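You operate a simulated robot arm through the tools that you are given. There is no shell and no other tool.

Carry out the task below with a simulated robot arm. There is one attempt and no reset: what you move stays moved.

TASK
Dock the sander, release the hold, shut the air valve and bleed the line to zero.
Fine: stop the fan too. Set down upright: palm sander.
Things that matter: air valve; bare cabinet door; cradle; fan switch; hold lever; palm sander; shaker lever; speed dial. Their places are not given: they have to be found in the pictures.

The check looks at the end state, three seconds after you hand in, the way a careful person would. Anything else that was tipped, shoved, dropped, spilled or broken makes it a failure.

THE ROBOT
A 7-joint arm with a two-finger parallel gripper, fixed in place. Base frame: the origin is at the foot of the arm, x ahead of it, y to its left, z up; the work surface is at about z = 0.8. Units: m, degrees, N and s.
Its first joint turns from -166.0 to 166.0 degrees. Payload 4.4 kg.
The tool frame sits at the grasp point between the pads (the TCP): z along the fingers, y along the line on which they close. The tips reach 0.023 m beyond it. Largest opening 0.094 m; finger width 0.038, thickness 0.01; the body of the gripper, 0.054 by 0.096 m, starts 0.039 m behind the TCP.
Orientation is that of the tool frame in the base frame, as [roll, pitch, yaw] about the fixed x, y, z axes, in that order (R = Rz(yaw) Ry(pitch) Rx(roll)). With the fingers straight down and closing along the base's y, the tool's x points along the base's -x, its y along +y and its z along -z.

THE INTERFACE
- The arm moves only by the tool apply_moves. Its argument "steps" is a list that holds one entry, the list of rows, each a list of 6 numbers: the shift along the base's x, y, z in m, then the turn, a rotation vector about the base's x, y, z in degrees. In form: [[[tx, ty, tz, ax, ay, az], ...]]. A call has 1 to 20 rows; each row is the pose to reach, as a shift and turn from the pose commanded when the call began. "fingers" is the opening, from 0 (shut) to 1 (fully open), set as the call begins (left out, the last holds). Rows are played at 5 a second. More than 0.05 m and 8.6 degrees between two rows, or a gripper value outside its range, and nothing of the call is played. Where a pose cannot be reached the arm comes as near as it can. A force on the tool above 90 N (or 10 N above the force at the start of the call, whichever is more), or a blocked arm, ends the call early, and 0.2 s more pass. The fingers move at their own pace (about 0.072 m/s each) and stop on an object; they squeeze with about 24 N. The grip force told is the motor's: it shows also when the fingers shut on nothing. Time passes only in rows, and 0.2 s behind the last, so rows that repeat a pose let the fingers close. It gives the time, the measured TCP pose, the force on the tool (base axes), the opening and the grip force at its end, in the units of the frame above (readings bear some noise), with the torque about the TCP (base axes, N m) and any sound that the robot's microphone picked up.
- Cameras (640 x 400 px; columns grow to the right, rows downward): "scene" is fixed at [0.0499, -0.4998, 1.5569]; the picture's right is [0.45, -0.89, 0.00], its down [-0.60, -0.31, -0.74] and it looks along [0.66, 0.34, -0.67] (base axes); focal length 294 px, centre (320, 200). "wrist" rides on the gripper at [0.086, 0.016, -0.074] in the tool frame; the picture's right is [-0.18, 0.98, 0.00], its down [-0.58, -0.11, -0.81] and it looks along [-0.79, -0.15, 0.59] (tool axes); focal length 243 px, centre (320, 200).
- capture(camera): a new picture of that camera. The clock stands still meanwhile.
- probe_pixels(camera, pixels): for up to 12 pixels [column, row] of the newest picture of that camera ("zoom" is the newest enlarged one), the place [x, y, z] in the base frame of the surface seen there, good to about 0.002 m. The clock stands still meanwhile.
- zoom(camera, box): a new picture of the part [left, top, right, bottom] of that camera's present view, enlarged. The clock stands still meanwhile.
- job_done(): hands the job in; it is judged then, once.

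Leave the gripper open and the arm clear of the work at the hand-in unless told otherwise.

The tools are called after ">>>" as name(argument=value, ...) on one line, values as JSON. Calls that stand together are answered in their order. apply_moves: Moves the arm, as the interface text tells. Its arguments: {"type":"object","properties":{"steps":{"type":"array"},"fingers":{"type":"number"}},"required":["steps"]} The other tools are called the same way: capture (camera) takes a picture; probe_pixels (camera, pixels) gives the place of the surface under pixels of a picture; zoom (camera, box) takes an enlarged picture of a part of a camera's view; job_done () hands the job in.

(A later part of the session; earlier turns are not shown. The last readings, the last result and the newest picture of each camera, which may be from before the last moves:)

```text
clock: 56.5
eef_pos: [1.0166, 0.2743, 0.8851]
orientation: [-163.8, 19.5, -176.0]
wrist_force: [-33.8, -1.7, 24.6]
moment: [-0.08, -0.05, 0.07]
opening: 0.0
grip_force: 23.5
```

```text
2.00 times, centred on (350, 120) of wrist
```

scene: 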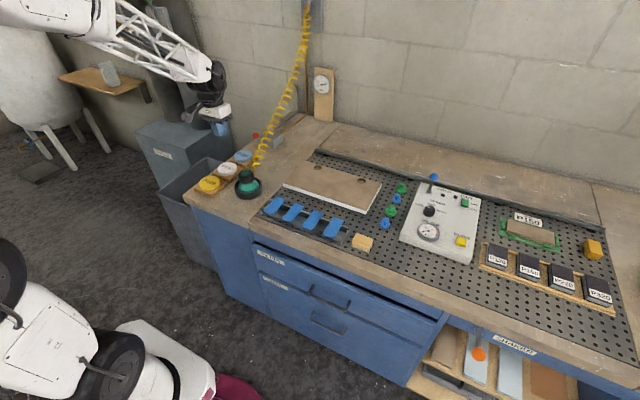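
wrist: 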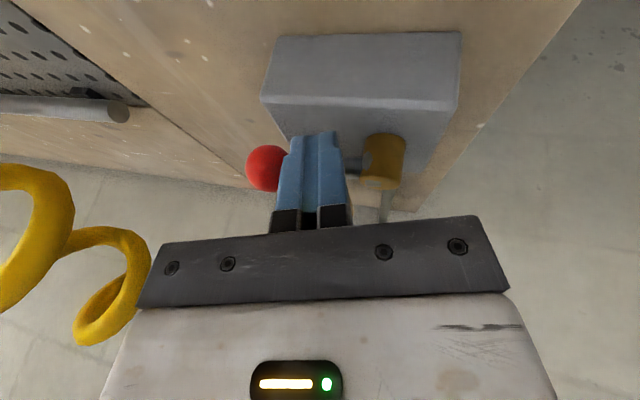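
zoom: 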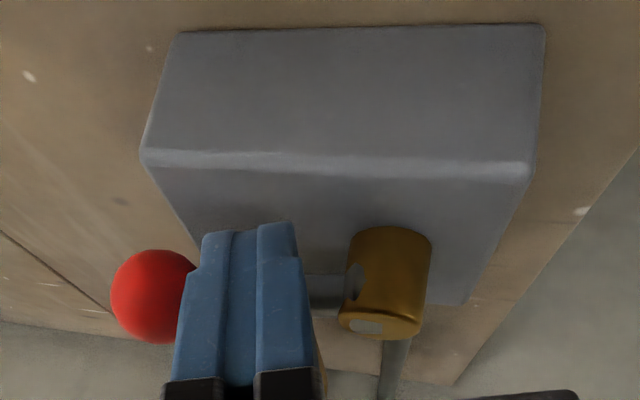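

The ball is at about (1.044,0.232), the stem at (1.044,0.302): the lever is now square to the pipes, i.e. shut. I back off and rise.

>>> apply_moves(steps=[[[-0.01, 0, 0, 0, 0, 0], [-0.03, 0.004, 0.003, 0, 0, 0], [-0.055, 0.01, 0.01, 0, 0, 0], [-0.07, 0.015, 0.035, 0, 0, 0], [-0.075, 0.02, 0.07, 0, 0, 0], [-0.08, 0.02, 0.11, 0, 0, 0], [-0.1, 0.02, 0.15, 0, 0, 0], [-0.1, 0.02, 0.15, 0, 0, 0]]], fingers=0)

>>> capture(camera="scene")

>>> zoom(camera="scene", box=[230, 60, 350, 200])

>>> capture(camera="wrist")

```text
clock: 58.3
eef_pos: [0.9161, 0.2932, 1.0361]
orientation: [-163.8, 19.3, -176.0]
wrist_force: [-0.2, 0.0, 0.4]
moment: [-0.03, 0.04, -0.04]
opening: 0.0
grip_force: 23.7
```

```text
taken
```

scene: 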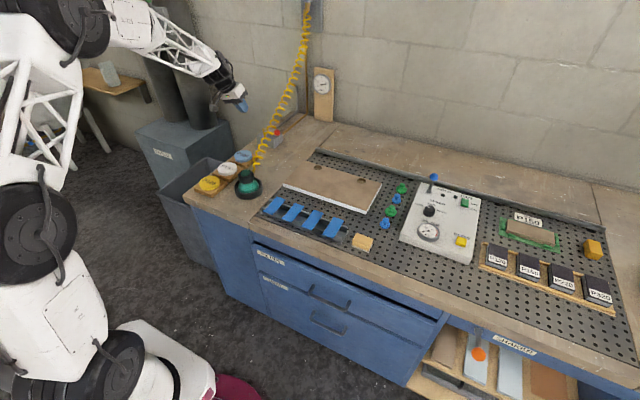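

```text
2.86 times, centred on (290, 130) of scene
```

zoom: 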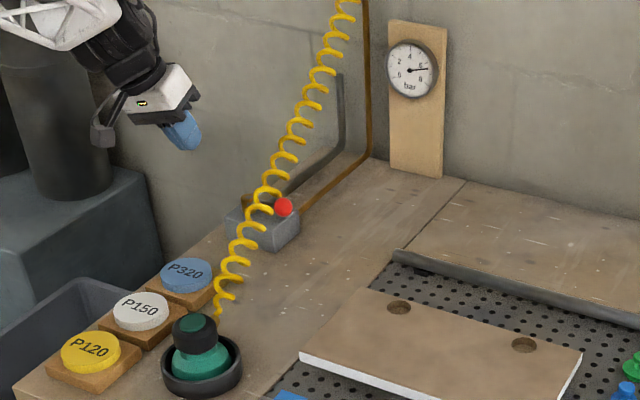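

```text
taken
```

wrist: 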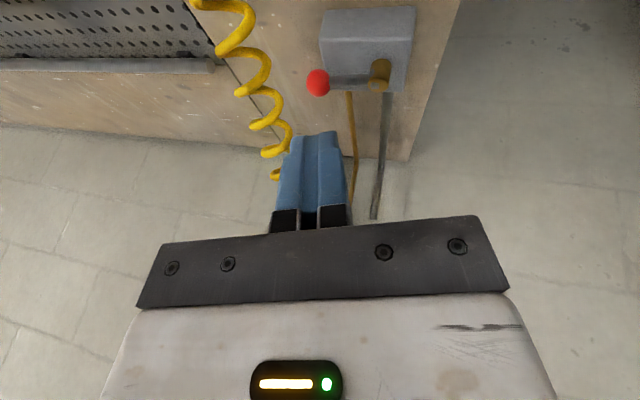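

The lever stays across. I enlarge the gauge to read the line pressure.

>>> zoom(camera="scene", box=[305, 65, 340, 100])

>>> zoom(camera="scene", box=[225, 160, 275, 205])

```text
11.43 times, centred on (322, 82) of scene
```

zoom: 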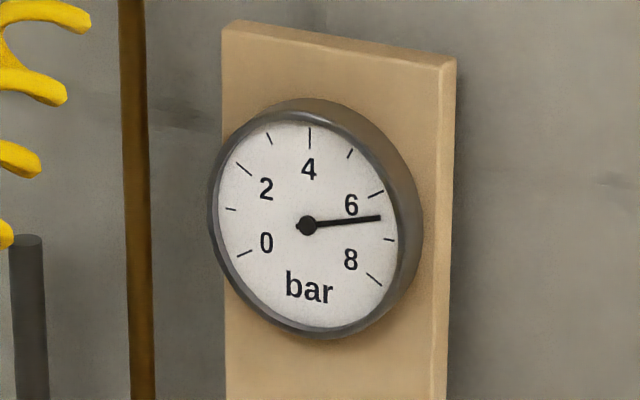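

```text
8.89 times, centred on (250, 182) of scene
```

zoom: 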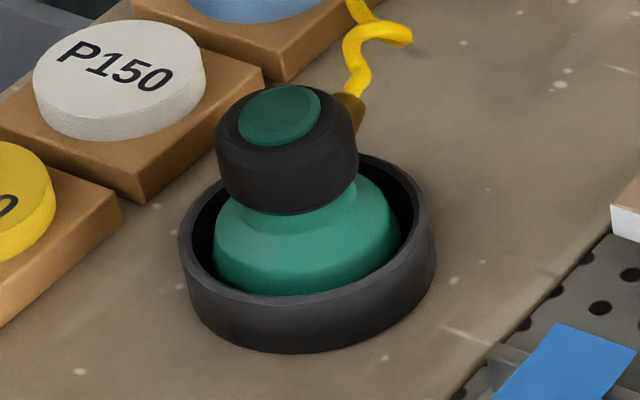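

The gauge still shows about 6.4 bar, so the line must be bled. The teal disc in the sander's cap looks like its throttle button; I go back to a viewing pose above/before the cup, straightening the tool.

>>> apply_moves(steps=[[[-0.035, -0.005, 0.005, 1.5, 2, 0], [-0.075, -0.015, 0.005, 3, 4, 0], [-0.115, -0.025, 0.005, 4.6, 6, 0], [-0.155, -0.035, 0.005, 6.1, 8, 0], [-0.195, -0.045, 0.005, 7.6, 10, 0], [-0.235, -0.06, 0, 9.1, 12, 0], [-0.275, -0.075, -0.005, 10.6, 14, 0], [-0.315, -0.09, -0.01, 12.2, 16, 0], [-0.35, -0.1, -0.015, 13.7, 18, 0], [-0.375, -0.11, -0.02, 15.2, 19.9, 0], [-0.375, -0.11, -0.02, 15.2, 19.9, 0]]], fingers=0)

>>> capture(camera="wrist")

>>> zoom(camera="wrist", box=[240, 80, 440, 220])

```text
clock: 60.7
eef_pos: [0.5406, 0.1848, 1.0169]
orientation: [179.9, 0.0, -178.7]
wrist_force: [0.3, 1.7, 0.1]
moment: [0.02, -0.02, -0.01]
opening: 0.0
grip_force: 23.7
```

```text
taken
```

wrist: 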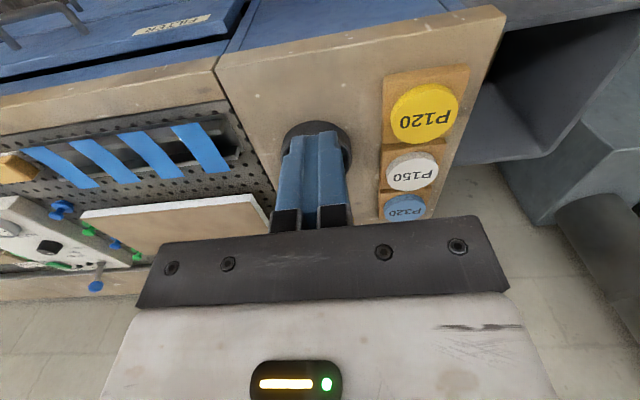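

```text
2.86 times, centred on (340, 150) of wrist
```

zoom: 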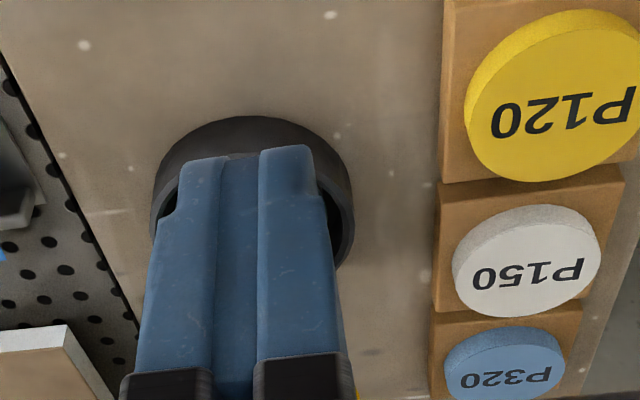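

The closed fingers hide the sander here, so I probe the disc in the scene camera instead.

>>> zoom(camera="scene", box=[225, 160, 275, 205])

>>> probe_pixels(camera="zoom", pixels=[[280, 115], [245, 125], [316, 105], [290, 92], [270, 140], [232, 135], [345, 120], [290, 165], [225, 165], [352, 165], [310, 240], [300, 190]])

```text
8.89 times, centred on (250, 182) of scene
```

zoom: 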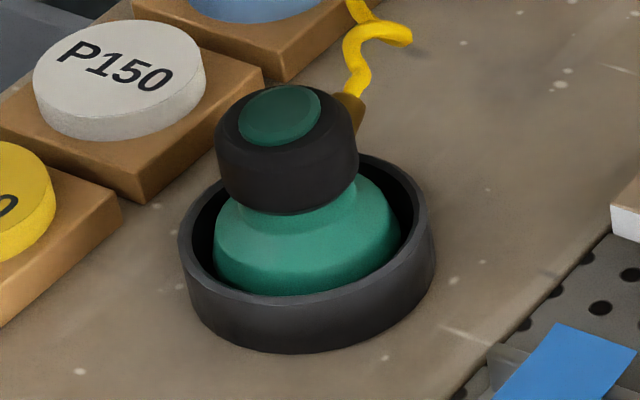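

```text
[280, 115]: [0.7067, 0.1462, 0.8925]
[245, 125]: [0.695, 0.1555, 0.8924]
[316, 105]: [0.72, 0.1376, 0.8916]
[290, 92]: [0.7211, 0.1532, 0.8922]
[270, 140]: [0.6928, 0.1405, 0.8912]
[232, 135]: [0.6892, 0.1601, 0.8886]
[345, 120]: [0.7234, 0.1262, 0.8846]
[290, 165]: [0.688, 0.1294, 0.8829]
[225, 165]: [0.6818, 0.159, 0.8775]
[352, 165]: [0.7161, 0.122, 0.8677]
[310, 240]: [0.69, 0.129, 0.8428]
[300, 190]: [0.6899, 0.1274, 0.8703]
```

The disc centre is (0.707,0.1465,0.8925). I move the closed fingertips straight above it, stopping about 5 mm short.

>>> apply_moves(steps=[[[0.04, -0.008, 0, 0, 0, 0], [0.08, -0.016, 0, 0, 0, 0], [0.12, -0.025, -0.005, 0, 0, 0], [0.155, -0.033, -0.015, 0, 0, 0], [0.1638, -0.0331, -0.045, 0, 0, 0], [0.1638, -0.0331, -0.075, 0, 0, 0], [0.1638, -0.0331, -0.094, 0, 0, 0], [0.1638, -0.0331, -0.094, 0, 0, 0]]], fingers=0)

>>> zoom(camera="scene", box=[220, 140, 280, 205])

```text
clock: 62.5
eef_pos: [0.706, 0.1514, 0.9187]
orientation: [180.0, 0.0, -178.8]
wrist_force: [0.9, 0.4, -0.4]
moment: [-0.01, 0.0, -0.02]
opening: 0.0002
grip_force: 23.8
```

```text
6.15 times, centred on (250, 172) of scene
```

zoom: 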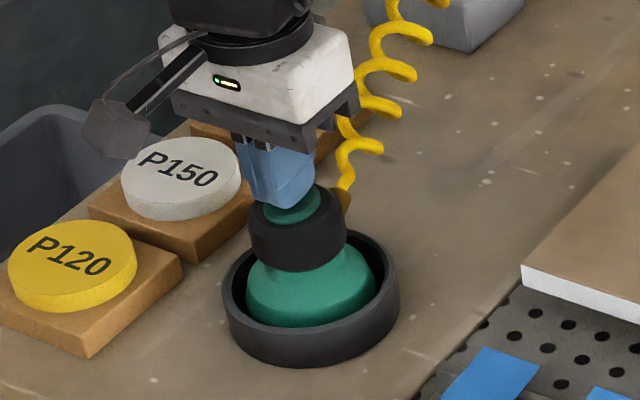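

The reading shows the tool about 4 mm too far +y, so I correct that, then press down gently a few mm.

>>> apply_moves(steps=[[[0.001, -0.004, 0, 0, 0, 0], [0.001, -0.004, -0.002, 0, 0, 0], [0.001, -0.004, -0.004, 0, 0, 0], [0.001, -0.004, -0.005, 0, 0, 0]]], fingers=0)

>>> zoom(camera="scene", box=[220, 140, 280, 205])

>>> zoom(camera="scene", box=[305, 65, 340, 100])

```text
clock: 63.5
eef_pos: [0.7064, 0.147, 0.9156]
orientation: [180.0, 0.1, -178.8]
wrist_force: [-15.4, 0.7, 25.5]
moment: [-0.03, 0.8, 0.04]
opening: 0.0001
grip_force: 23.7
```

```text
6.15 times, centred on (250, 172) of scene
```

zoom: 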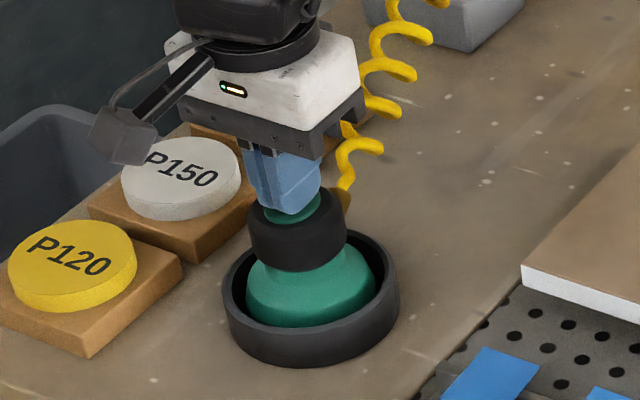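

```text
11.43 times, centred on (322, 82) of scene
```

zoom: 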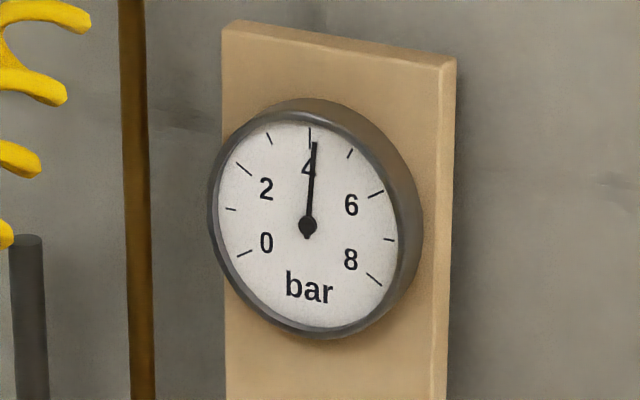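

The gauge has dropped to about 4 bar: pressing the cap bleeds the line. I hold the press for about 3 s.

>>> apply_moves(steps=[[[0, 0, 0, 0, 0, 0], [0, 0, 0, 0, 0, 0], [0, 0, 0, 0, 0, 0], [0, 0, 0, 0, 0, 0], [0, 0, 0, 0, 0, 0], [0, 0, 0, 0, 0, 0], [0, 0, 0, 0, 0, 0], [0, 0, 0, 0, 0, 0], [0, 0, 0, 0, 0, 0], [0, 0, 0, 0, 0, 0], [0, 0, 0, 0, 0, 0], [0, 0, 0, 0, 0, 0], [0, 0, 0, 0, 0, 0], [0, 0, 0, 0, 0, 0], [0, 0, 0, 0, 0, 0]]], fingers=0)

>>> zoom(camera="scene", box=[305, 65, 340, 100])

>>> zoom(camera="scene", box=[220, 140, 280, 205])

```text
clock: 66.7
eef_pos: [0.7069, 0.1462, 0.9169]
orientation: [179.9, 0.1, -178.8]
wrist_force: [-4.6, 5.9, 62.9]
moment: [0.08, 0.8, 0.04]
opening: 0.0
grip_force: 24.4
```

```text
11.43 times, centred on (322, 82) of scene
```

zoom: 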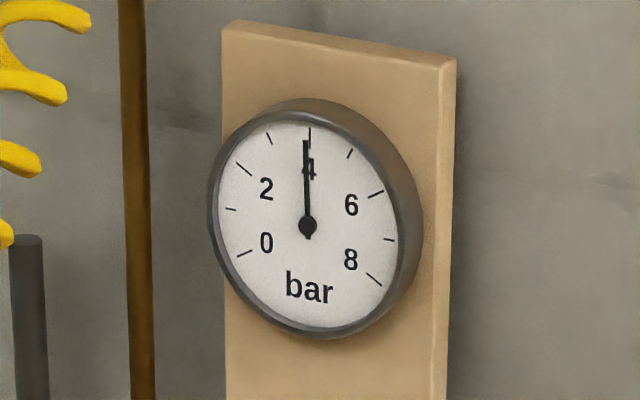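

```text
6.15 times, centred on (250, 172) of scene
```

zoom: 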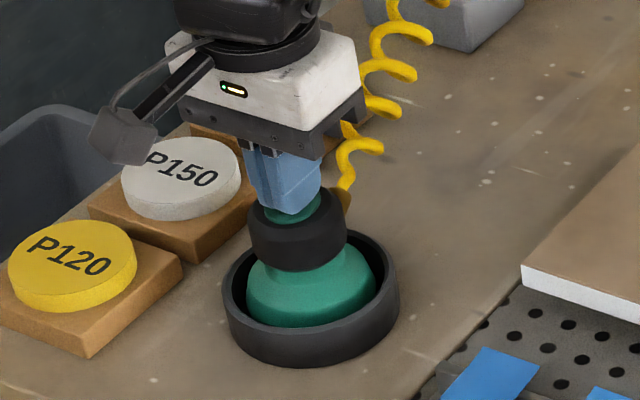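

The gauge moved only a little more (about 3.8 bar) while the force rose to 63 N. I release by 5 mm, then look at the gauge again.

>>> apply_moves(steps=[[[0, 0, 0.003, 0, 0, 0], [0, 0, 0.006, 0, 0, 0], [0, 0, 0.006, 0, 0, 0]]], fingers=0)

>>> zoom(camera="scene", box=[305, 65, 340, 100])

>>> zoom(camera="scene", box=[220, 140, 280, 205])

```text
clock: 67.5
eef_pos: [0.7064, 0.1476, 0.9203]
orientation: [180.0, -0.1, -178.8]
wrist_force: [0.2, -1.0, 0.3]
moment: [-0.01, 0.0, -0.01]
opening: 0.0
grip_force: 23.8
```

```text
11.43 times, centred on (322, 82) of scene
```

zoom: 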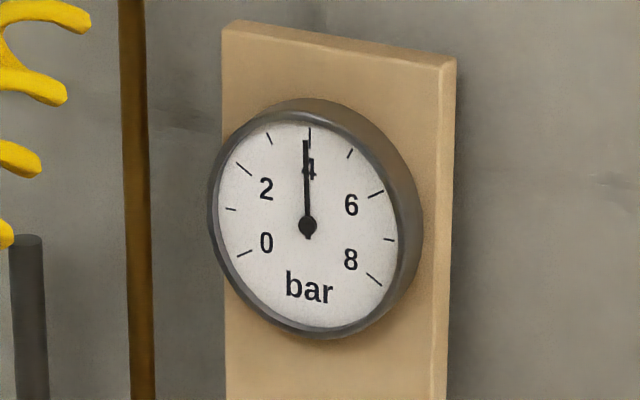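

```text
6.15 times, centred on (250, 172) of scene
```

zoom: 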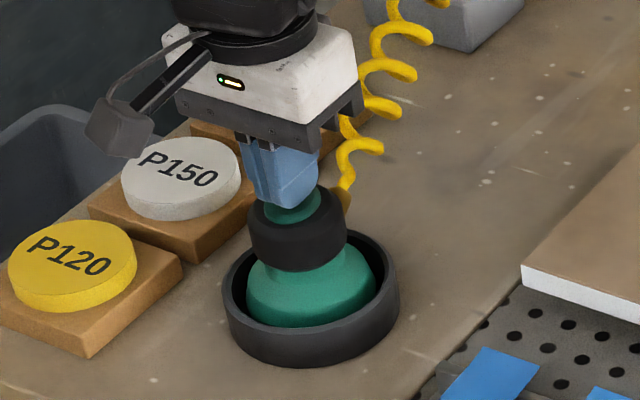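

The gauge holds at about 3.8 bar, so one press lets out a portion. I press again the same way.

>>> apply_moves(steps=[[[0, 0, -0.003, 0, 0, 0], [0, 0, -0.005, 0, 0, 0], [0, 0, -0.006, 0, 0, 0], [0, 0, -0.006, 0, 0, 0], [0, 0, -0.006, 0, 0, 0]]], fingers=0)

>>> zoom(camera="scene", box=[305, 65, 340, 100])

```text
clock: 68.7
eef_pos: [0.7068, 0.1459, 0.9156]
orientation: [180.0, 0.0, -178.8]
wrist_force: [0.1, -0.2, 0.9]
moment: [0.01, -0.02, 0.02]
opening: 0.0
grip_force: 23.8
```

```text
11.43 times, centred on (322, 82) of scene
```

zoom: 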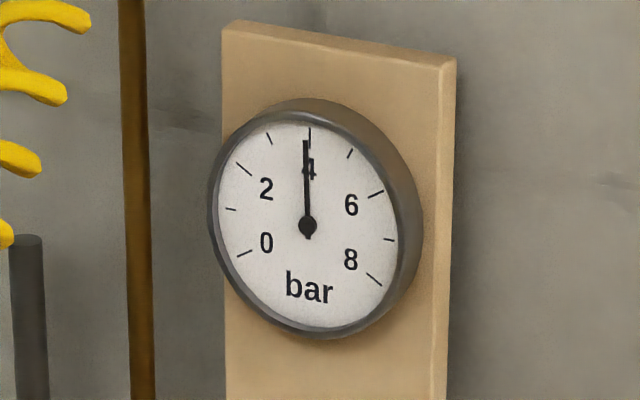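

This time there was no contact force at the same height. I lower further in 1 mm steps until I feel it.

>>> apply_moves(steps=[[[0, 0, -0.001, 0, 0, 0], [0, 0, -0.002, 0, 0, 0], [0, 0, -0.003, 0, 0, 0], [0, 0, -0.003, 0, 0, 0]]], fingers=0)

>>> zoom(camera="scene", box=[305, 65, 340, 100])

>>> zoom(camera="scene", box=[230, 155, 270, 200])

```text
clock: 69.6
eef_pos: [0.7079, 0.1468, 0.9159]
orientation: [179.9, 0.3, -178.7]
wrist_force: [-2.0, -1.4, 7.0]
moment: [-0.04, 0.19, -0.03]
opening: 0.0
grip_force: 24.0
stopped in row 4: the force on the tool passed its limit at 94 N (the readings are from after the stop); the commanded pose is now the measured one
```

```text
11.43 times, centred on (322, 82) of scene
```

zoom: 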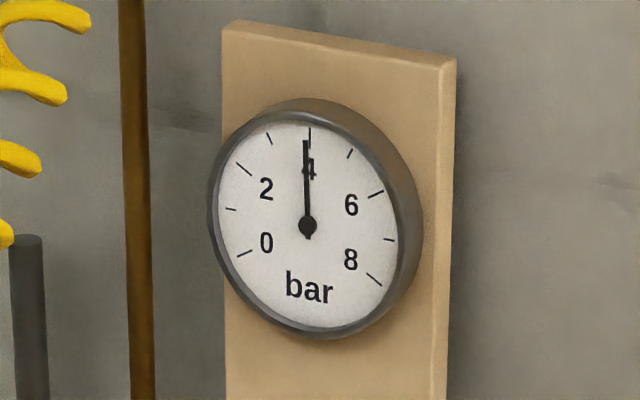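

```text
8.89 times, centred on (250, 178) of scene
```

zoom: 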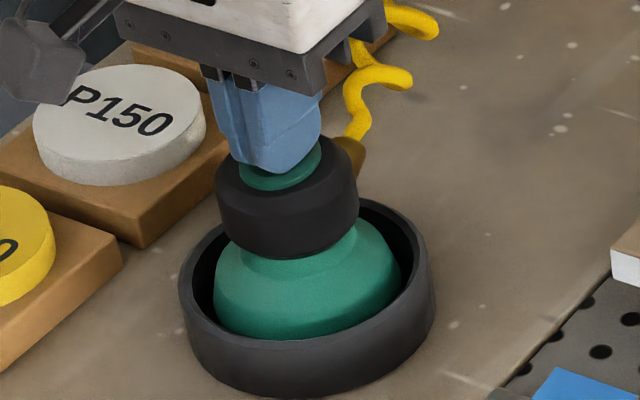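

The gauge stayed at 3.8 bar although the force went to 94 N. I rise and look at the cap to see what changed.

>>> apply_moves(steps=[[[0, 0, 0.01, 0, 0, 0], [0, 0, 0.04, 0, 0, 0], [-0.02, 0, 0.08, 0, 0, 0], [-0.06, 0.01, 0.1, 0, 0, 0], [-0.1, 0.02, 0.1, 0, 0, 0], [-0.14, 0.035, 0.1, 0, 0, 0], [-0.165, 0.035, 0.1, 0, 0, 0], [-0.165, 0.035, 0.1, 0, 0, 0]]], fingers=1)

>>> zoom(camera="scene", box=[225, 160, 275, 205])

>>> probe_pixels(camera="zoom", pixels=[[280, 115], [245, 125], [316, 105], [290, 92], [270, 140], [232, 135], [345, 120], [290, 165], [225, 165], [352, 165], [310, 240], [300, 190]])

>>> capture(camera="wrist")

>>> zoom(camera="wrist", box=[240, 80, 440, 220])

```text
clock: 71.4
eef_pos: [0.5406, 0.1814, 1.0119]
orientation: [-180.0, 0.2, -178.9]
wrist_force: [0.7, -0.1, 0.6]
moment: [-0.02, 0.0, -0.03]
opening: 0.0942
grip_force: 0.0
```

```text
8.89 times, centred on (250, 182) of scene
```

zoom: 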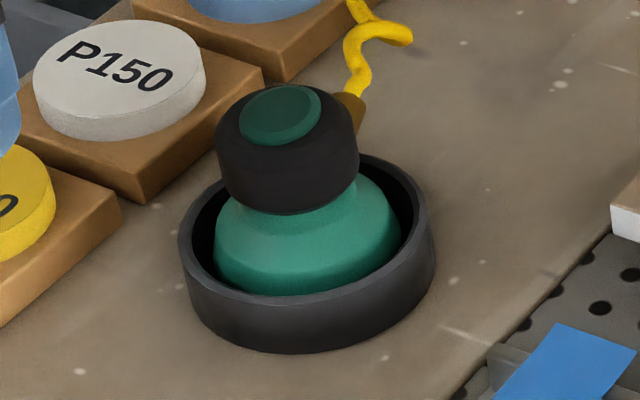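

```text
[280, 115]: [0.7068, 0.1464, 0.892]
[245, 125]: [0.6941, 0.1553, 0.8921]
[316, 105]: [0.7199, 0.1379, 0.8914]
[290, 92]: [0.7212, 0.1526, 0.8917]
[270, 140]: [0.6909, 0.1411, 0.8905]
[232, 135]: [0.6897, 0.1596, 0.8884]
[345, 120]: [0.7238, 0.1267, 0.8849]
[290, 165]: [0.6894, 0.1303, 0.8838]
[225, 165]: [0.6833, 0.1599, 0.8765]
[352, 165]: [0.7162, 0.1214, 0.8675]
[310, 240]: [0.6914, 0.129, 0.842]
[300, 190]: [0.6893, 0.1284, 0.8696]
```

```text
taken
```

wrist: 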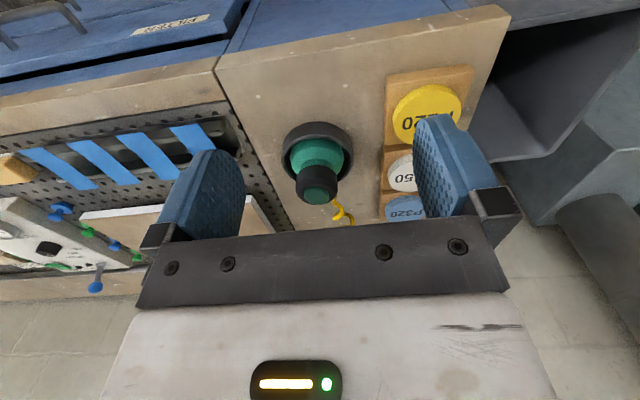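

```text
2.86 times, centred on (340, 150) of wrist
```

zoom: 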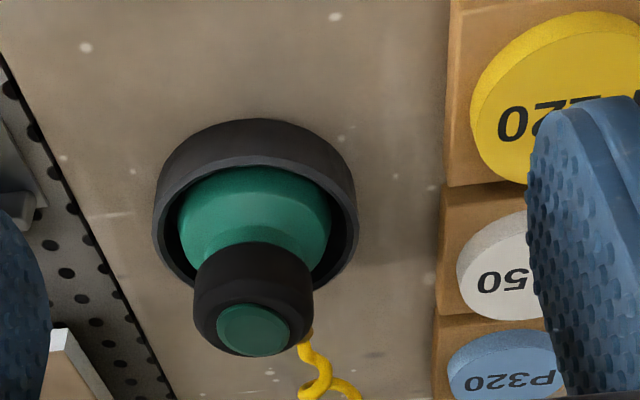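

The cap looks unchanged (disc top z 0.892) so it hardly travels. I read the gauge again now without contact.

>>> zoom(camera="scene", box=[305, 65, 340, 100])

>>> zoom(camera="wrist", box=[280, 110, 370, 220])

>>> zoom(camera="scene", box=[255, 115, 305, 155])

```text
11.43 times, centred on (322, 82) of scene
```

zoom: 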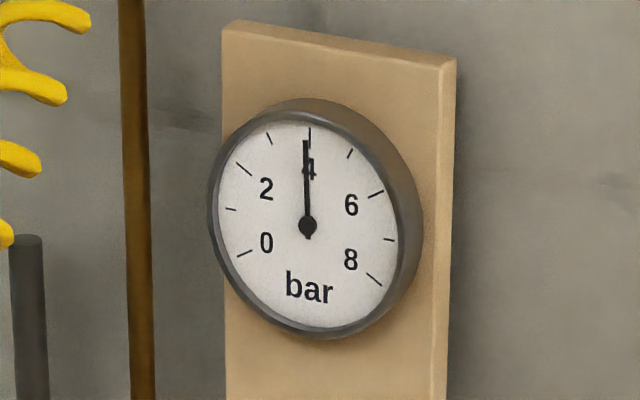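

```text
3.64 times, centred on (325, 165) of wrist
```

zoom: 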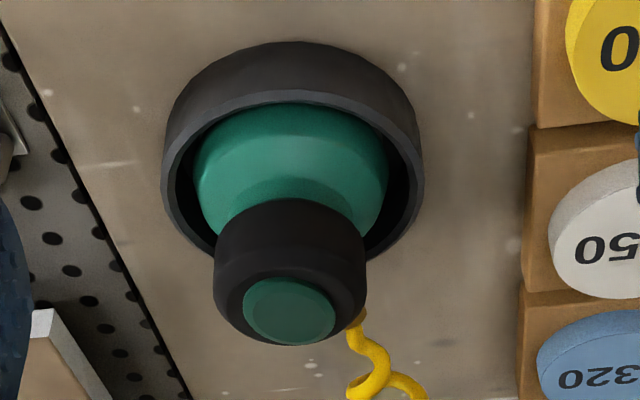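

```text
10.00 times, centred on (280, 135) of scene
```

zoom: 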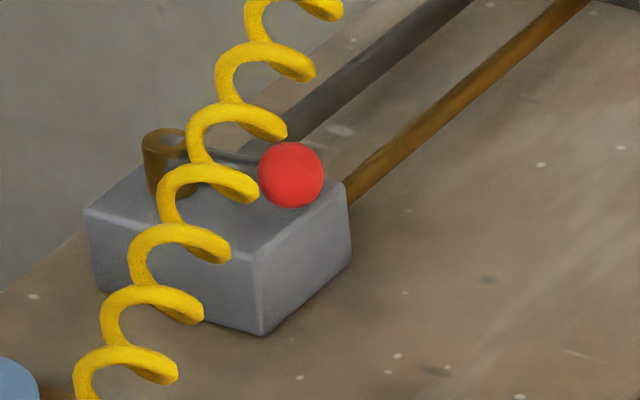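

Still about 3.8 bar. I go back over the disc and press in very fine steps, reading the gauge at each, to learn what makes it bleed.

>>> apply_moves(steps=[[[0.04, -0.009, 0, 0, 0, 0], [0.08, -0.018, 0, 0, 0, 0], [0.12, -0.027, -0.005, 0, 0, 0], [0.155, -0.035, -0.015, 0, 0, 0], [0.164, -0.035, -0.045, 0, 0, 0], [0.164, -0.035, -0.075, 0, 0, 0], [0.164, -0.035, -0.093, 0, 0, 0], [0.164, -0.035, -0.097, 0, 0, 0], [0.164, -0.035, -0.097, 0, 0, 0]]], fingers=0)

>>> apply_moves(steps=[[[0, 0, -0.001, 0, 0, 0], [0, 0, -0.002, 0, 0, 0]]], fingers=0)

>>> zoom(camera="scene", box=[305, 65, 340, 100])

```text
clock: 73.4
eef_pos: [0.7069, 0.1487, 0.9176]
orientation: [-179.9, 0.1, -178.8]
wrist_force: [-0.9, -0.2, -0.3]
moment: [0.02, 0.0, 0.01]
opening: 0.0
grip_force: 24.3
```

```text
clock: 74.0
eef_pos: [0.707, 0.1475, 0.9174]
orientation: [179.9, 0.3, -178.8]
wrist_force: [2.1, -5.5, 11.6]
moment: [-0.16, 0.14, 0.07]
opening: 0.0
grip_force: 24.2
```

```text
11.43 times, centred on (322, 82) of scene
```

zoom: 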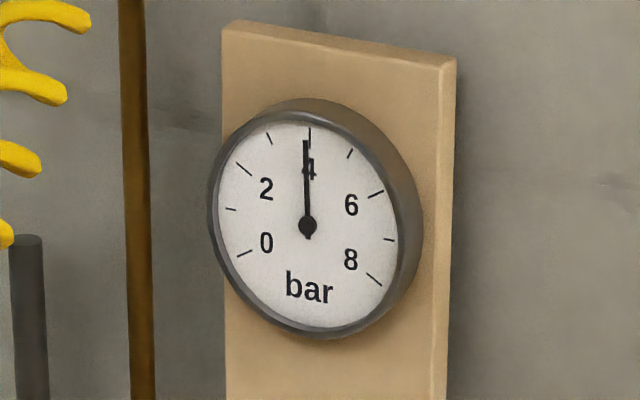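

At 11.6 N nothing yet. I press 0.5 mm more.

>>> apply_moves(steps=[[[0, 0, -0.0005, 0, 0, 0], [0, 0, -0.0005, 0, 0, 0]]], fingers=0)

>>> zoom(camera="scene", box=[305, 65, 340, 100])

```text
clock: 74.6
eef_pos: [0.7068, 0.1469, 0.9157]
orientation: [179.9, 0.4, -178.8]
wrist_force: [-11.9, -0.1, 26.4]
moment: [-0.02, 0.74, -0.03]
opening: 0.0
grip_force: 23.7
```

```text
11.43 times, centred on (322, 82) of scene
```

zoom: 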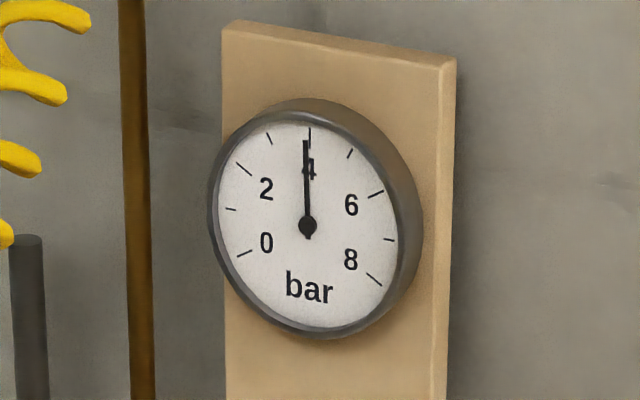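

No change at 26 N. I hold a second and press slightly more, then read again.

>>> apply_moves(steps=[[[0, 0, 0, 0, 0, 0], [0, 0, 0, 0, 0, 0], [0, 0, 0, 0, 0, 0], [0, 0, -0.0005, 0, 0, 0], [0, 0, -0.0005, 0, 0, 0]]], fingers=0)

>>> zoom(camera="scene", box=[305, 65, 340, 100])

>>> zoom(camera="scene", box=[220, 140, 280, 205])

```text
clock: 75.8
eef_pos: [0.7067, 0.1477, 0.9167]
orientation: [179.9, 0.4, -178.8]
wrist_force: [-18.3, -3.0, 40.9]
moment: [-0.1, 1.17, 0.07]
opening: 0.0
grip_force: 23.7
```

```text
11.43 times, centred on (322, 82) of scene
```

zoom: 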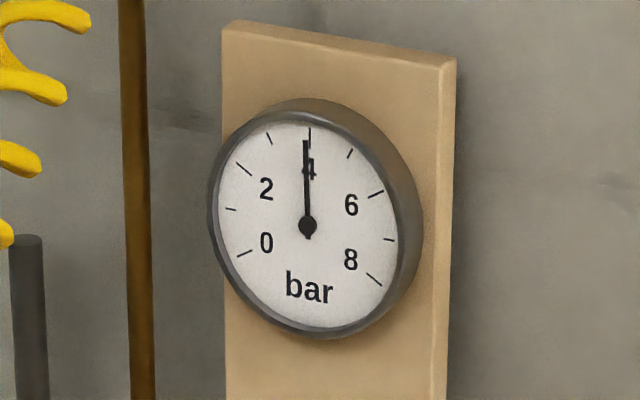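

```text
6.15 times, centred on (250, 172) of scene
```

zoom: 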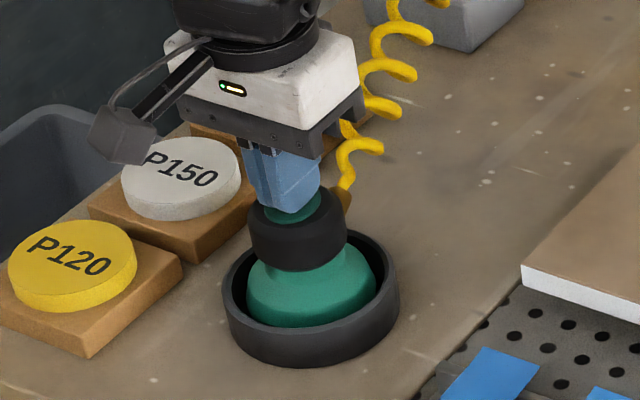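

Pressing at 41 N does not move the gauge. I take a strongly enlarged view of the cap/body joint while loaded, to compare with the unloaded state.

>>> zoom(camera="scene", box=[238, 162, 266, 190])

>>> apply_moves(steps=[[[0, 0, 0.003, 0, 0, 0], [0, 0, 0.008, 0, 0, 0], [0, 0, 0.008, 0, 0, 0]]], fingers=0)

>>> zoom(camera="scene", box=[238, 162, 266, 190])

>>> zoom(camera="scene", box=[305, 65, 340, 100])

```text
14.29 times, centred on (252, 176) of scene
```

zoom: 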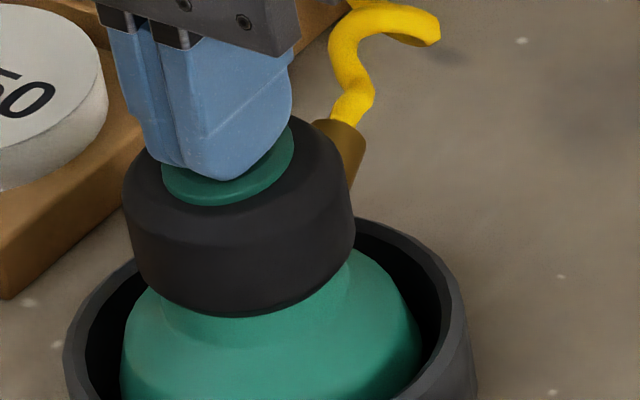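

```text
clock: 76.6
eef_pos: [0.7064, 0.1472, 0.9227]
orientation: [-180.0, 0.2, -178.8]
wrist_force: [0.2, 0.1, -0.3]
moment: [0.02, -0.01, -0.01]
opening: 0.0
grip_force: 24.3
```

```text
14.29 times, centred on (252, 176) of scene
```

zoom: 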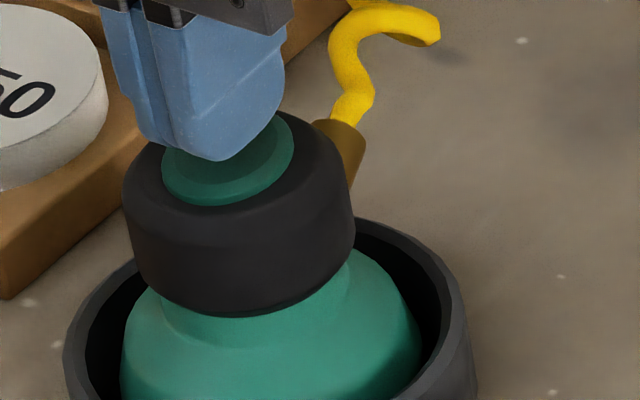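

```text
11.43 times, centred on (322, 82) of scene
```

zoom: 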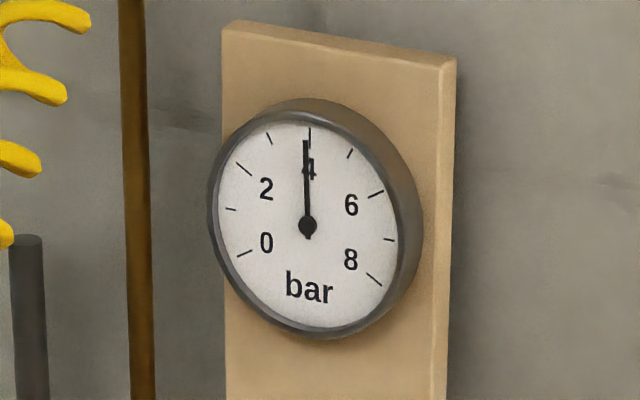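

The cap does not move at all under load, so pressing from above isn't a trigger by travel. Next I test whether squeezing the cap (as a hand would hold the sander) bleeds the line: I rise, open, lower around the cap along y and close.

>>> apply_moves(steps=[[[0, 0, 0.02, 0, 0, 0], [0, 0, 0.04, 0, 0, 0], [0, 0, 0.04, 0, 0, 0], [0, 0, 0.02, 0, 0, 0], [0, 0, -0.005, 0, 0, 0], [0, 0, -0.025, 0, 0, 0], [0, 0, -0.036, 0, 0, 0], [0, 0, -0.036, 0, 0, 0]]], fingers=0.85)

>>> zoom(camera="scene", box=[220, 140, 280, 205])

```text
clock: 78.4
eef_pos: [0.7068, 0.1474, 0.8877]
orientation: [-180.0, 0.2, -178.8]
wrist_force: [-0.1, 0.7, 0.5]
moment: [-0.03, -0.03, -0.01]
opening: 0.0798
grip_force: 0.1
```

```text
6.15 times, centred on (250, 172) of scene
```

zoom: 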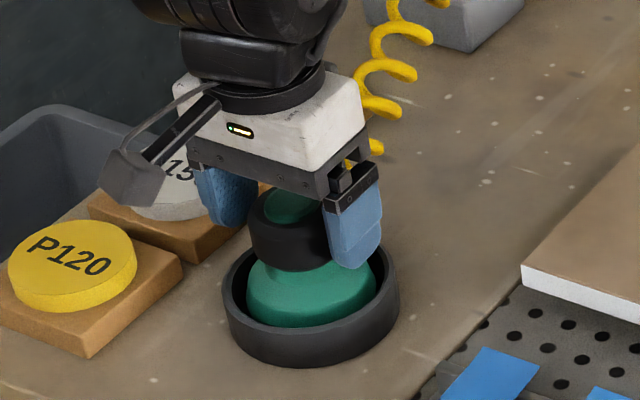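

The fingers straddle the cap. I close on it for about a second and read the gauge.

>>> apply_moves(steps=[[[0, 0, 0, 0, 0, 0], [0, 0, 0, 0, 0, 0], [0, 0, 0, 0, 0, 0], [0, 0, 0, 0, 0, 0], [0, 0, 0, 0, 0, 0]]], fingers=0)

>>> zoom(camera="scene", box=[305, 65, 340, 100])

>>> zoom(camera="scene", box=[220, 140, 280, 205])

```text
clock: 79.6
eef_pos: [0.7065, 0.1491, 0.8879]
orientation: [179.9, 0.3, -178.8]
wrist_force: [2.4, 13.5, 8.9]
moment: [0.5, -0.19, 0.07]
opening: 0.0571
grip_force: 24.5
```

```text
11.43 times, centred on (322, 82) of scene
```

zoom: 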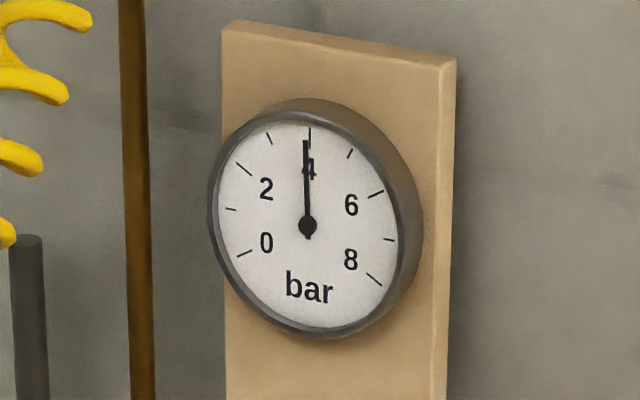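

```text
6.15 times, centred on (250, 172) of scene
```

zoom: 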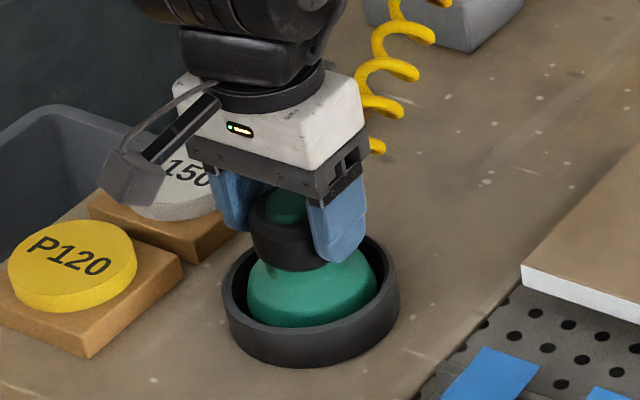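

Squeezing doesn't bleed either. I release the cap, rise, and look around the air line (wall outlet, valve block, gauge board) for another bleed point.

>>> apply_moves(steps=[[[0, 0, 0, 0, 0, 0], [0, 0, 0, 0, 0, 0], [0, 0, 0.02, 0, 0, 0], [0, 0, 0.05, 0, 0, 0], [0, 0, 0.09, 0, 0, 0], [-0.04, 0, 0.11, 0, 0, 0], [-0.08, 0, 0.11, 0, 0, 0], [-0.08, 0, 0.11, 0, 0, 0]]], fingers=0.85)

>>> zoom(camera="scene", box=[270, 0, 350, 60])

>>> zoom(camera="scene", box=[250, 60, 350, 160])

>>> zoom(camera="scene", box=[220, 150, 290, 210])

```text
clock: 81.4
eef_pos: [0.6281, 0.1435, 0.9973]
orientation: [-180.0, 0.3, -178.8]
wrist_force: [0.0, -0.1, 0.0]
moment: [0.02, 0.0, 0.0]
opening: 0.0796
grip_force: 0.0
```

```text
6.67 times, centred on (310, 30) of scene
```

zoom: 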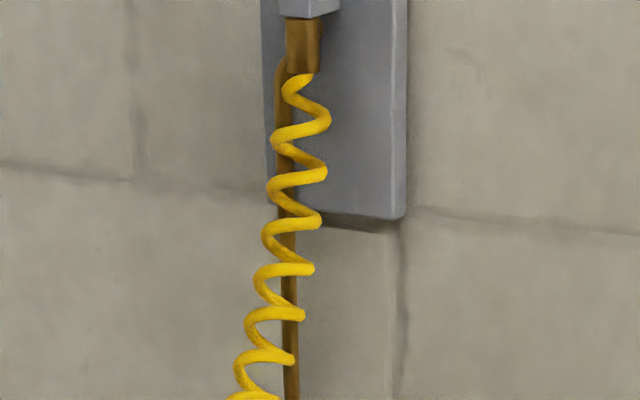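

```text
4.00 times, centred on (300, 110) of scene
```

zoom: 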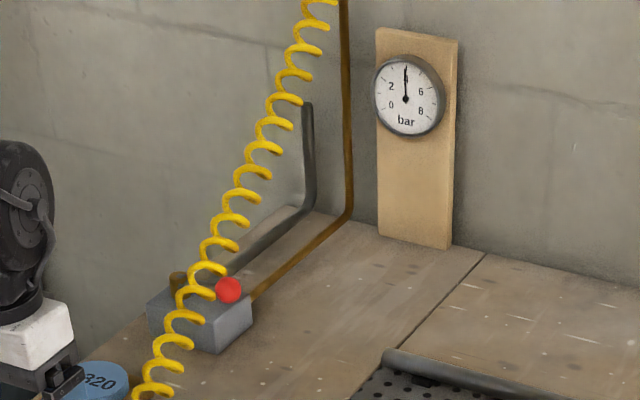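

```text
6.67 times, centred on (255, 180) of scene
```

zoom: 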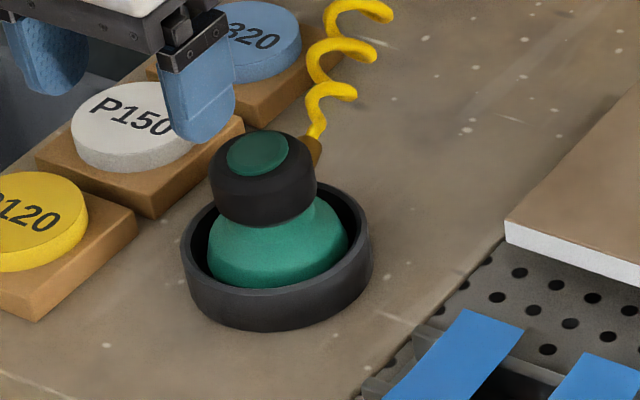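

The gauge still shows about 3.8 bar and I see no other bleed device on the line. I'll try pressing the black cap itself: two fingertips on its rim on both sides of the teal disc (gap about 38 mm).

>>> apply_moves(steps=[[[0.04, 0.002, 0, 0, 0, 0], [0.079, 0.003, 0, 0, 0, 0], [0.079, 0.003, -0.03, 0, 0, 0], [0.079, 0.003, -0.06, 0, 0, 0], [0.079, 0.003, -0.075, 0, 0, 0], [0.079, 0.003, -0.075, 0, 0, 0]]], fingers=0.39)

>>> zoom(camera="scene", box=[230, 150, 270, 190])

```text
clock: 82.8
eef_pos: [0.7055, 0.1508, 0.925]
orientation: [-180.0, 0.2, -178.9]
wrist_force: [0.0, 0.7, 0.4]
moment: [0.0, -0.03, 0.0]
opening: 0.0365
grip_force: 0.0
```

```text
10.00 times, centred on (250, 170) of scene
```

zoom: 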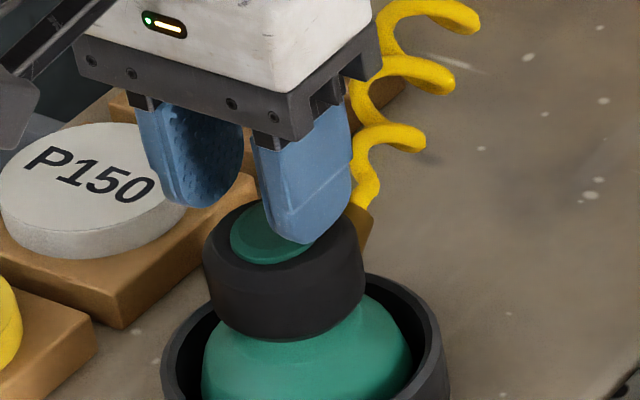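

I centre by (-4 mm in y) and lower until the tips meet the rim, in small steps.

>>> apply_moves(steps=[[[0.001, -0.004, 0, 0, 0, 0], [0.001, -0.004, -0.006, 0, 0, 0], [0.001, -0.004, -0.01, 0, 0, 0], [0.001, -0.004, -0.012, 0, 0, 0]]], fingers=0.39)

>>> zoom(camera="scene", box=[305, 65, 340, 100])

>>> zoom(camera="scene", box=[230, 150, 270, 190])

```text
clock: 83.9
eef_pos: [0.7075, 0.1461, 0.9157]
orientation: [179.9, 0.5, -178.8]
wrist_force: [-0.8, 0.0, 7.6]
moment: [-0.17, 0.13, 0.02]
opening: 0.0366
grip_force: 0.1
stopped in row 4: the force on the tool passed its limit at 98 N (the readings are from after the stop); the commanded pose is now the measured one
```

```text
11.43 times, centred on (322, 82) of scene
```

zoom: 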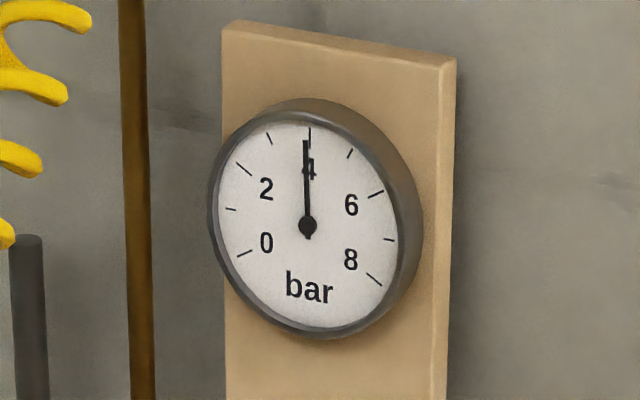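

```text
10.00 times, centred on (250, 170) of scene
```

zoom: 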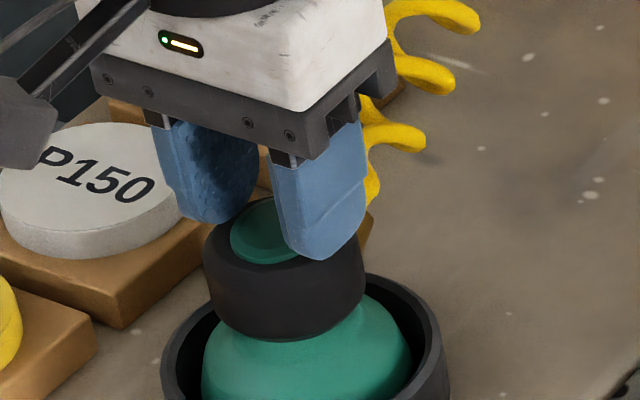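

The rim press does nothing either (the cap is one rigid piece). I rise, close the fingers and repeat the first press exactly (centre of the disc, 2 mm steps, then hold) to see whether it was really that which bled the line.

>>> apply_moves(steps=[[[0, 0, 0.01, 0, 0, 0], [0, 0, 0.035, 0, 0, 0], [0, 0, 0.035, 0, 0, 0], [0, 0, 0.035, 0, 0, 0], [0, 0, 0.02, 0, 0, 0], [0, 0, 0.004, 0, 0, 0], [0, 0, 0.004, 0, 0, 0]]], fingers=0)

>>> apply_moves(steps=[[[0, 0.001, 0, 0, 0, 0], [0, 0.001, -0.002, 0, 0, 0], [0, 0.001, -0.004, 0, 0, 0], [0, 0.001, -0.005, 0, 0, 0]]], fingers=0)

>>> zoom(camera="scene", box=[305, 65, 340, 100])

```text
clock: 85.5
eef_pos: [0.7064, 0.1462, 0.9187]
orientation: [179.9, 0.5, -178.7]
wrist_force: [0.2, 0.0, -0.3]
moment: [0.02, -0.02, 0.02]
opening: 0.0
grip_force: 23.8
```

```text
clock: 86.5
eef_pos: [0.7073, 0.1483, 0.9148]
orientation: [179.9, 0.6, -178.8]
wrist_force: [-17.3, -8.0, 33.0]
moment: [-0.2, 1.03, 0.05]
opening: 0.0
grip_force: 24.0
```

```text
11.43 times, centred on (322, 82) of scene
```

zoom: 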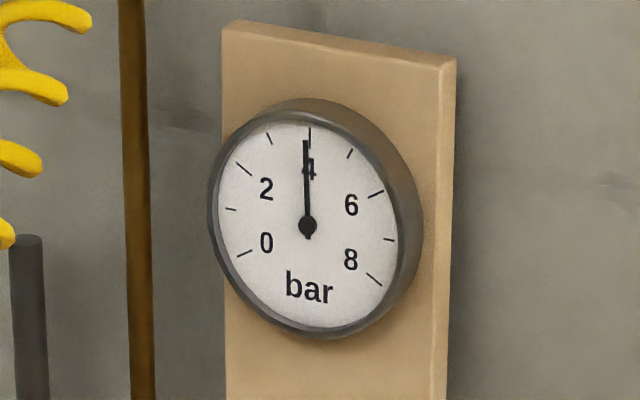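

Same press, no change, so the sander doesn't let out more. The panel has a momentary yellow BLOW button at about (0.769,-0.624), which is an air function and a natural way to vent the rest. I rise and travel there to have a close look first.

>>> apply_moves(steps=[[[0, 0, 0.01, 0, 0, 0], [0, 0, 0.05, 0, 0, 0], [0, 0, 0.09, 0, 0, 0], [-0.02, -0.02, 0.115, 0, 0, 0], [-0.03, -0.065, 0.12, 0, 0, 0], [-0.04, -0.11, 0.12, 0, 0, 0], [-0.05, -0.155, 0.12, 0, 0, 0], [-0.06, -0.2, 0.12, 0, 0, 0], [-0.07, -0.245, 0.12, 0, 0, 0], [-0.08, -0.29, 0.12, 0, 0, 0], [-0.09, -0.335, 0.12, 0, 0, 0], [-0.1, -0.38, 0.12, 0, 0, 0], [-0.1, -0.425, 0.12, 0, 0, 0], [-0.1, -0.47, 0.12, 0, 0, 0], [-0.1, -0.515, 0.12, 0, 0, 0], [-0.1, -0.56, 0.12, 0, 0, 0], [-0.1, -0.605, 0.12, 0, 0, 0], [-0.1, -0.65, 0.12, 0, 0, 0], [-0.1, -0.695, 0.12, 0, 0, 0], [-0.1, -0.695, 0.12, 0, 0, 0]]], fingers=1)

>>> capture(camera="wrist")

>>> capture(camera="scene")

>>> zoom(camera="scene", box=[305, 65, 340, 100])

```text
clock: 90.7
eef_pos: [0.6057, -0.547, 1.0341]
orientation: [179.9, 0.6, -178.8]
wrist_force: [-0.6, 0.5, -0.2]
moment: [0.0, -0.01, -0.03]
opening: 0.0941
grip_force: 0.1
```

```text
taken
```

wrist: 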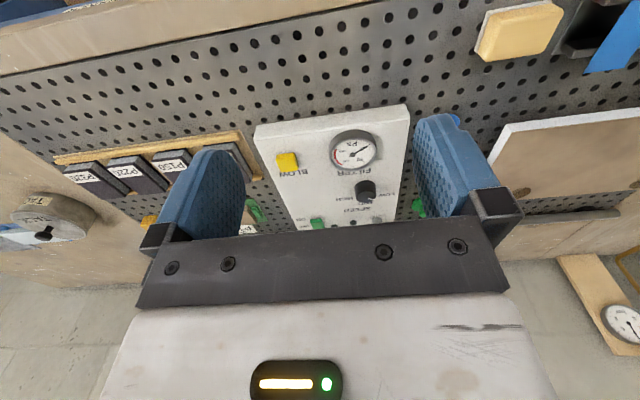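

```text
taken
```

scene: 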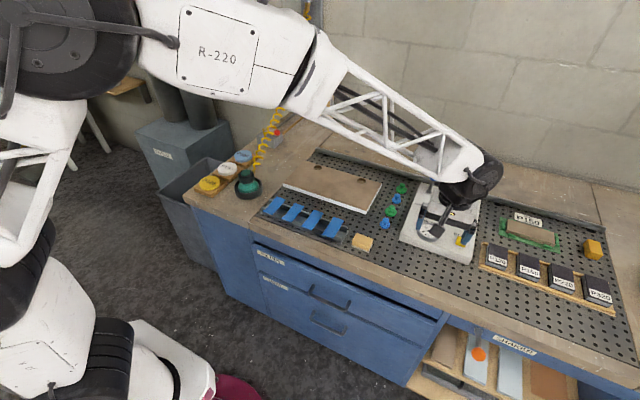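

```text
11.43 times, centred on (322, 82) of scene
```

zoom: 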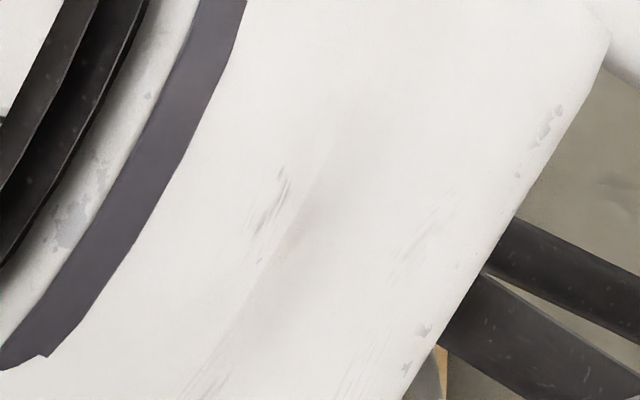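

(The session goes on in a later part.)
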